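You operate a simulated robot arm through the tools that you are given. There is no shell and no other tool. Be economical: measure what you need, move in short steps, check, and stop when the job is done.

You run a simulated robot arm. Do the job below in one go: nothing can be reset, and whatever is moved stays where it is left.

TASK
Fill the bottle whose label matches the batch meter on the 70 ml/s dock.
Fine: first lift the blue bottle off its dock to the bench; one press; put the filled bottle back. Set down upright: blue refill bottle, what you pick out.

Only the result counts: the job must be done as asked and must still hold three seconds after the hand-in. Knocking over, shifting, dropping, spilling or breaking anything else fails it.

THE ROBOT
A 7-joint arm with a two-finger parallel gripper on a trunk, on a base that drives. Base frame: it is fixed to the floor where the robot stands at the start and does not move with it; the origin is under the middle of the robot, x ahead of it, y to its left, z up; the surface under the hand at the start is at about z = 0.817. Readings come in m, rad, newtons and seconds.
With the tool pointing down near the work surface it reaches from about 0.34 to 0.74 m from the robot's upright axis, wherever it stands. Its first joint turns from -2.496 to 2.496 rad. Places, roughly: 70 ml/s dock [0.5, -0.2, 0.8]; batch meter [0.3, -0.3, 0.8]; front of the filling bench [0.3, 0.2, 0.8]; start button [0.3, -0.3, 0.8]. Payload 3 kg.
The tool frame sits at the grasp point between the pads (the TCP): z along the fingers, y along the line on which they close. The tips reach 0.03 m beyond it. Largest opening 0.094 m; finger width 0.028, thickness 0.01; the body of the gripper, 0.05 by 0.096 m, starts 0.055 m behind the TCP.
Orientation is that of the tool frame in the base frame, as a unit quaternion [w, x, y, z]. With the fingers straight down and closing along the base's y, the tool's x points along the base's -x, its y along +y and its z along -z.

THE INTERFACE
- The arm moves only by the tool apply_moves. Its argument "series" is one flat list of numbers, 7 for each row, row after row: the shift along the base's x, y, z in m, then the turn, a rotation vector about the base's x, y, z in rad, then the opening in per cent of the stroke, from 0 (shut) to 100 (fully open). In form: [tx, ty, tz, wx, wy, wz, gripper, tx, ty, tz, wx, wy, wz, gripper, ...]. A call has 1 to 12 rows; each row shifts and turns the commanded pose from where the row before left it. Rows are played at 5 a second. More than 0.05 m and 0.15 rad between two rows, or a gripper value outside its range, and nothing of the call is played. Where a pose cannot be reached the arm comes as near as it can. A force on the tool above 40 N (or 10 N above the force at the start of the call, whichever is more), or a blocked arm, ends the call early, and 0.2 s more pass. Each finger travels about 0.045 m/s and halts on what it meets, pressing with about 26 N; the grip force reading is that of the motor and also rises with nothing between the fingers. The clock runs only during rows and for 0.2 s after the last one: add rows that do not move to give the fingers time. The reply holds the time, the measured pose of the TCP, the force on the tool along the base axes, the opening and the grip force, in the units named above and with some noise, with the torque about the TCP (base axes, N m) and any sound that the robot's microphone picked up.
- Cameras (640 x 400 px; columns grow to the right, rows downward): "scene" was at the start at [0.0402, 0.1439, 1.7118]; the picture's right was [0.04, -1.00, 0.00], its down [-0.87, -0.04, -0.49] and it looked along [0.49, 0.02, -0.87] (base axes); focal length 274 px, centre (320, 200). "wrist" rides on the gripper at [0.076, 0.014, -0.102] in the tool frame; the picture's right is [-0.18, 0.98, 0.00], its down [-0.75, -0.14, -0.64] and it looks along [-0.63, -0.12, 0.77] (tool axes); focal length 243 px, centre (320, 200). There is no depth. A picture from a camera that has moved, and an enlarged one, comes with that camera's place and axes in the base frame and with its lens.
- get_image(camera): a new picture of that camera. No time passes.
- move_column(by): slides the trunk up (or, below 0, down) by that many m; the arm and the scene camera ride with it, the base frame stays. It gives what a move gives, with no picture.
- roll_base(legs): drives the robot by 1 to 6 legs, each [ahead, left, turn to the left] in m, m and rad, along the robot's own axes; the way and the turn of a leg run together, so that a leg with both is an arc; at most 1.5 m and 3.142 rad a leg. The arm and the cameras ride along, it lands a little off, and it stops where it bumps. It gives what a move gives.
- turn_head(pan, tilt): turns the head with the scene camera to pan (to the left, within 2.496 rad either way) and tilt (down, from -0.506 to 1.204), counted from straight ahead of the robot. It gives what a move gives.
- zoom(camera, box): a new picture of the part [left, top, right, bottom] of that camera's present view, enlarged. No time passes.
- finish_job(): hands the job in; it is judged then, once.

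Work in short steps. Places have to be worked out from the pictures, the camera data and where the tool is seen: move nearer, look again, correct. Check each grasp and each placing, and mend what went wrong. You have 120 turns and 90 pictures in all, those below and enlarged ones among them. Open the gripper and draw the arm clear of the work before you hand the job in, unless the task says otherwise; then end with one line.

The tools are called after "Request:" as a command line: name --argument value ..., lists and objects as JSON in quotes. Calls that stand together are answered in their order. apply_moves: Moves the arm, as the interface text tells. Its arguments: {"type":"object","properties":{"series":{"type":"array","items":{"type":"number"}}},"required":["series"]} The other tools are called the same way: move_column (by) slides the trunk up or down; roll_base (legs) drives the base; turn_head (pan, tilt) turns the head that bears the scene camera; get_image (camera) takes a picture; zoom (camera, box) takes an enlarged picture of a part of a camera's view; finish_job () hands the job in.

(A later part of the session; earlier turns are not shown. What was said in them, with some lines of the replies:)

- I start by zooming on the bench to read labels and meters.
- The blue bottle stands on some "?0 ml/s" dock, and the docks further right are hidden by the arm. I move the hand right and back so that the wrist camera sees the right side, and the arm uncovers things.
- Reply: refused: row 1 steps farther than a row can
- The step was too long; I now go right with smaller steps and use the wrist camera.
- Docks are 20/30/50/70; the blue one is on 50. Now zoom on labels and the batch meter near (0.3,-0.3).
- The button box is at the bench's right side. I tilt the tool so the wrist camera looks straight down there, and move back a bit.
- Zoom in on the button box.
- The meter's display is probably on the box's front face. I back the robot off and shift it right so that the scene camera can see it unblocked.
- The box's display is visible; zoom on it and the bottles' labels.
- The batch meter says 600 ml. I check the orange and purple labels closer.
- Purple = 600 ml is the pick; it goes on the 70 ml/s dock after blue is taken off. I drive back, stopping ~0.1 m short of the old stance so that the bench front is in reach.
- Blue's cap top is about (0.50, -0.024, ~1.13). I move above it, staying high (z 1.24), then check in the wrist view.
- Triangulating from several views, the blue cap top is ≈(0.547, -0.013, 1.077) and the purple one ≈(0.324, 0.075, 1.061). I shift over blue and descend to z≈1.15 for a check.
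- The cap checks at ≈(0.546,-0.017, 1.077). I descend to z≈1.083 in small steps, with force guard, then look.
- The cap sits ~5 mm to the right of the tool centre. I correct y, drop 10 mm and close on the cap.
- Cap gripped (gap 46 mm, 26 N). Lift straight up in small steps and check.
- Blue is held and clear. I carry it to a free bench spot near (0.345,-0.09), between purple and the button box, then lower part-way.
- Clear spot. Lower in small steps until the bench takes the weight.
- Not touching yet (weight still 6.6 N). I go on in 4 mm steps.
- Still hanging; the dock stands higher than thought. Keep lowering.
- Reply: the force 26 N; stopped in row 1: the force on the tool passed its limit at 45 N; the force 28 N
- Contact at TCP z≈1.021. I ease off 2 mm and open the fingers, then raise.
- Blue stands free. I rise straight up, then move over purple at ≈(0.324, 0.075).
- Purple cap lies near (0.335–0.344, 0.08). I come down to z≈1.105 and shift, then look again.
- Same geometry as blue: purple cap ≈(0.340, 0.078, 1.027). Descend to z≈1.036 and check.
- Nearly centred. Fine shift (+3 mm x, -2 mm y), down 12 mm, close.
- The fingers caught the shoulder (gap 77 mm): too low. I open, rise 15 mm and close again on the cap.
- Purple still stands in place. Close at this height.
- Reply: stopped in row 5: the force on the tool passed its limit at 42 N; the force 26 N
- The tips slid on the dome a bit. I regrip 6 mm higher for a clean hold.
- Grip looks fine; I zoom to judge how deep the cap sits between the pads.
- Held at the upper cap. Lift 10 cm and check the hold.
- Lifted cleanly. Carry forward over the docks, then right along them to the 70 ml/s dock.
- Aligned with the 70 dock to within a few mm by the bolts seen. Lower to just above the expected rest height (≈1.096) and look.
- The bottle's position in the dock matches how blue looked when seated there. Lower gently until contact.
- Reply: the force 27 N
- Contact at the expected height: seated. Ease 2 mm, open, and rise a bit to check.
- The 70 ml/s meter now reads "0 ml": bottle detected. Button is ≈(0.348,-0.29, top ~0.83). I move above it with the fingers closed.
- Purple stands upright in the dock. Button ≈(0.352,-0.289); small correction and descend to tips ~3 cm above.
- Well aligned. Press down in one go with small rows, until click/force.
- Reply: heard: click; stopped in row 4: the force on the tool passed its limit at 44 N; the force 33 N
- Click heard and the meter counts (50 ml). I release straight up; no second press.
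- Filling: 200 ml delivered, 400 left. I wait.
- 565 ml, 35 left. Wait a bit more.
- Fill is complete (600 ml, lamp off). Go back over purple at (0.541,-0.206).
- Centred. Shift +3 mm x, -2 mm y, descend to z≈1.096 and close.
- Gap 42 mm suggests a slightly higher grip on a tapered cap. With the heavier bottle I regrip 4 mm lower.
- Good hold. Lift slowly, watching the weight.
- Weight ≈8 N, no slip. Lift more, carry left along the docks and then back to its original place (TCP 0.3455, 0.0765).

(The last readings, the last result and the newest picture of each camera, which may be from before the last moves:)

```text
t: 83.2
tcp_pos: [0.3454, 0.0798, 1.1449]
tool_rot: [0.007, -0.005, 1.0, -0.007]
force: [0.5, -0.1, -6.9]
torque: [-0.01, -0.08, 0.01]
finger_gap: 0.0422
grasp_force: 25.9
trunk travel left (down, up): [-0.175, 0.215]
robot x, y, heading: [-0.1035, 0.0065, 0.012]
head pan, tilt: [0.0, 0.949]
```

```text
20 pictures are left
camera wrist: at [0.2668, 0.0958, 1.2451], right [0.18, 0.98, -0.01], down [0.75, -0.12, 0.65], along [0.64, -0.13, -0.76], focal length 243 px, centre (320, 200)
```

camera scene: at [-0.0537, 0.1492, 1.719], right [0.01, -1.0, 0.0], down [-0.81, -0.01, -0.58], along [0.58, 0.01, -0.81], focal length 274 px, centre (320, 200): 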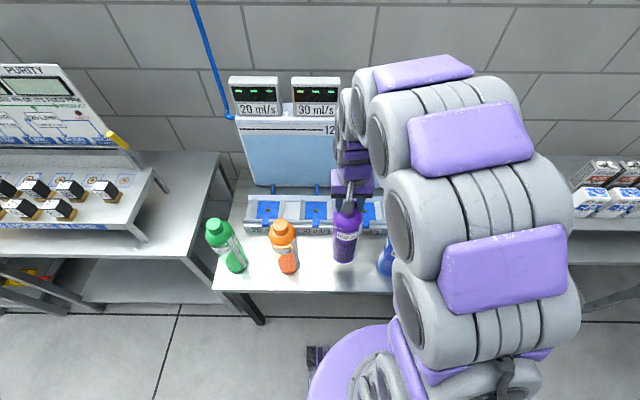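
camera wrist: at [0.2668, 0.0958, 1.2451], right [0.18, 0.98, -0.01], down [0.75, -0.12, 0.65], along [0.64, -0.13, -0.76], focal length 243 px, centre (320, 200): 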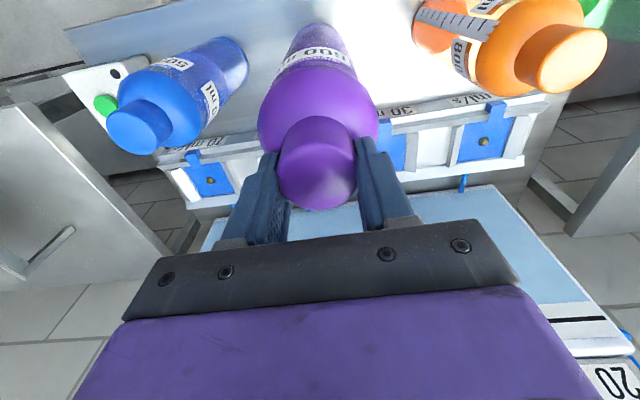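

In place. Lower to ~1.05 (expected rest ≈1.042), then in small steps.

Request:
apply_moves --series '[0, -0.003, -0.02, 0, 0, 0, 0, 0, 0, -0.025, 0, 0, 0, 0, 0, 0, -0.025, 0, 0, 0, 0, 0, 0, -0.02, 0, 0, 0, 0, 0, 0, -0.005, 0, 0, 0, 0, 0, 0, 0, 0, 0, 0, 0]'

Request:
apply_moves --series '[0, 0, -0.003, 0, 0, 0, 0, 0, 0, 0, 0, 0, 0, 0]'

Request:
apply_moves --series '[0, 0, -0.002, 0, 0, 0, 0, 0, 0, 0, 0, 0, 0, 0]'

```text
t: 84.7
tcp_pos: [0.3474, 0.0765, 1.0509]
tool_rot: [0.008, -0.005, 1.0, -0.007]
force: [0.0, -0.3, -8.1]
torque: [0.02, -0.01, 0.0]
finger_gap: 0.0419
grasp_force: 26.1
trunk travel left (down, up): [-0.175, 0.215]
robot x, y, heading: [-0.1015, 0.0066, 0.016]
head pan, tilt: [0.0, 0.949]
```

```text
t: 85.2
tcp_pos: [0.3461, 0.0765, 1.0497]
tool_rot: [0.007, -0.004, 1.0, -0.007]
force: [-0.6, -0.2, -8.0]
torque: [0.01, -0.04, 0.0]
finger_gap: 0.0419
grasp_force: 25.6
trunk travel left (down, up): [-0.175, 0.215]
robot x, y, heading: [-0.1009, 0.0061, 0.016]
head pan, tilt: [0.0, 0.949]
```

```text
t: 85.8
tcp_pos: [0.3459, 0.0757, 1.0467]
tool_rot: [0.007, -0.004, 1.0, -0.007]
force: [0.2, 1.2, -7.9]
torque: [0.02, -0.04, -0.02]
finger_gap: 0.0418
grasp_force: 26.3
trunk travel left (down, up): [-0.175, 0.215]
robot x, y, heading: [-0.0976, 0.0074, 0.014]
head pan, tilt: [0.0, 0.949]
```

Request:
apply_moves --series '[0, 0, -0.002, 0, 0, 0, 0, 0, 0, 0, 0, 0, 0, 0]'

Request:
apply_moves --series '[0, 0, -0.002, 0, 0, 0, 0, 0, 0, 0, 0, 0, 0, 0]'

Request:
apply_moves --series '[0, 0, -0.002, 0, 0, 0, 0, 0, 0, 0, 0, 0, 0, 0]'

```text
t: 86.5
tcp_pos: [0.3462, 0.0761, 1.0454]
tool_rot: [0.007, -0.004, 1.0, -0.007]
force: [-0.1, -0.6, -8.0]
torque: [0.03, -0.09, 0.01]
finger_gap: 0.0423
grasp_force: 26.1
trunk travel left (down, up): [-0.175, 0.215]
robot x, y, heading: [-0.0994, 0.0058, 0.017]
head pan, tilt: [0.0, 0.949]
```

```text
t: 87.0
tcp_pos: [0.3464, 0.0755, 1.0423]
tool_rot: [0.007, -0.005, 1.0, -0.007]
force: [-0.1, 0.8, -4.8]
torque: [0.14, 0.03, 0.0]
finger_gap: 0.0422
grasp_force: 25.9
trunk travel left (down, up): [-0.175, 0.215]
robot x, y, heading: [-0.1002, 0.0079, 0.015]
head pan, tilt: [0.0, 0.949]
```

```text
t: 87.7
tcp_pos: [0.3456, 0.0752, 1.0432]
tool_rot: [0.008, -0.004, 1.0, -0.007]
force: [-1.3, -2.4, 24.8]
torque: [0.11, 0.06, 0.03]
finger_gap: 0.0419
grasp_force: 25.7
trunk travel left (down, up): [-0.175, 0.215]
robot x, y, heading: [-0.1024, 0.0084, 0.014]
head pan, tilt: [0.0, 0.949]
```

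It rests on the bench. Ease off 2 mm, open and rise well clear.

Request:
apply_moves --series '[0, 0, 0.002, 0, 0, 0, 0, 0, 0, 0, 0, 0, 0, 20, 0, 0, 0, 0, 0, 0, 60, 0, 0, 0, 0, 0, 0, 100, 0, 0, 0, 0, 0, 0, 100, 0, 0, 0, 0, 0, 0, 100, 0, 0, 0.03, 0, 0, 0, 100, 0, 0, 0.05, 0, 0, 0, 100, 0, 0, 0.05, 0, 0, 0, 100, 0, 0, 0.05, 0, 0, 0, 100, 0, 0, 0, 0, 0, 0, 100]'

Request:
apply_moves --series '[0, -0.04, 0, 0, 0, 0, 100, 0, -0.045, 0, 0, 0, 0, 100, 0, -0.045, 0, 0, 0, 0, 100, 0, -0.045, 0, 0, 0, 0, 100, 0, -0.045, 0, 0, 0, 0, 100, 0, -0.045, 0, 0, 0, 0, 100, 0, -0.045, 0, 0, 0, 0, 100, 0, 0, 0, 0, 0, 0, 100]'

Request:
get_image --camera "scene"

Request:
zoom --camera "scene" --box '[190, 180, 470, 300]'

```text
t: 90.0
tcp_pos: [0.3462, 0.0746, 1.2208]
tool_rot: [0.006, -0.003, 1.0, -0.008]
force: [0.1, -0.1, 1.0]
torque: [0.0, 0.01, 0.0]
finger_gap: 0.094
grasp_force: 0.0
trunk travel left (down, up): [-0.175, 0.215]
robot x, y, heading: [-0.0996, 0.0075, 0.017]
head pan, tilt: [0.0, 0.949]
```

```text
t: 91.8
tcp_pos: [0.3453, -0.2364, 1.2168]
tool_rot: [0.008, -0.004, 1.0, -0.007]
force: [-0.3, 0.0, 0.1]
torque: [0.0, 0.0, -0.01]
finger_gap: 0.0941
grasp_force: 0.1
trunk travel left (down, up): [-0.175, 0.215]
robot x, y, heading: [-0.0995, 0.0084, 0.016]
head pan, tilt: [0.0, 0.949]
```

```text
19 pictures are left
camera scene: at [-0.0556, 0.1441, 1.7195], right [0.01, -1.0, 0.0], down [-0.81, -0.01, -0.58], along [0.58, 0.01, -0.81], focal length 274 px, centre (320, 200)
```

scene: 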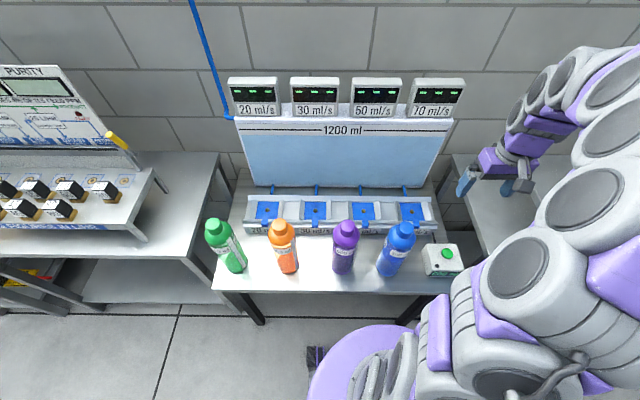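

```text
2.29 times, centred on (330, 240) of scene
camera zoom: at [-0.0556, 0.1441, 1.7195], right [0.01, -1.0, 0.0], down [-0.81, -0.01, -0.58], along [0.58, 0.01, -0.81], focal length 627 px, centre (297, 109)
```

zoom: 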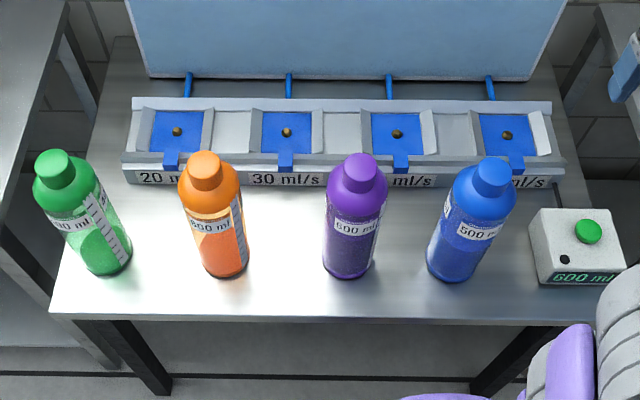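

Both bottles stand upright on the bench, purple is filled and back in its place, and the arm is clear with the gripper open. Handing in.

Request:
finish_job

```text
The job is handed in.
```

I moved the blue bottle off its dock to the bench. I then filled the purple 600 ml bottle on the 70 ml/s dock with one press (the meter read 600 ml) and put it back upright at its original spot.
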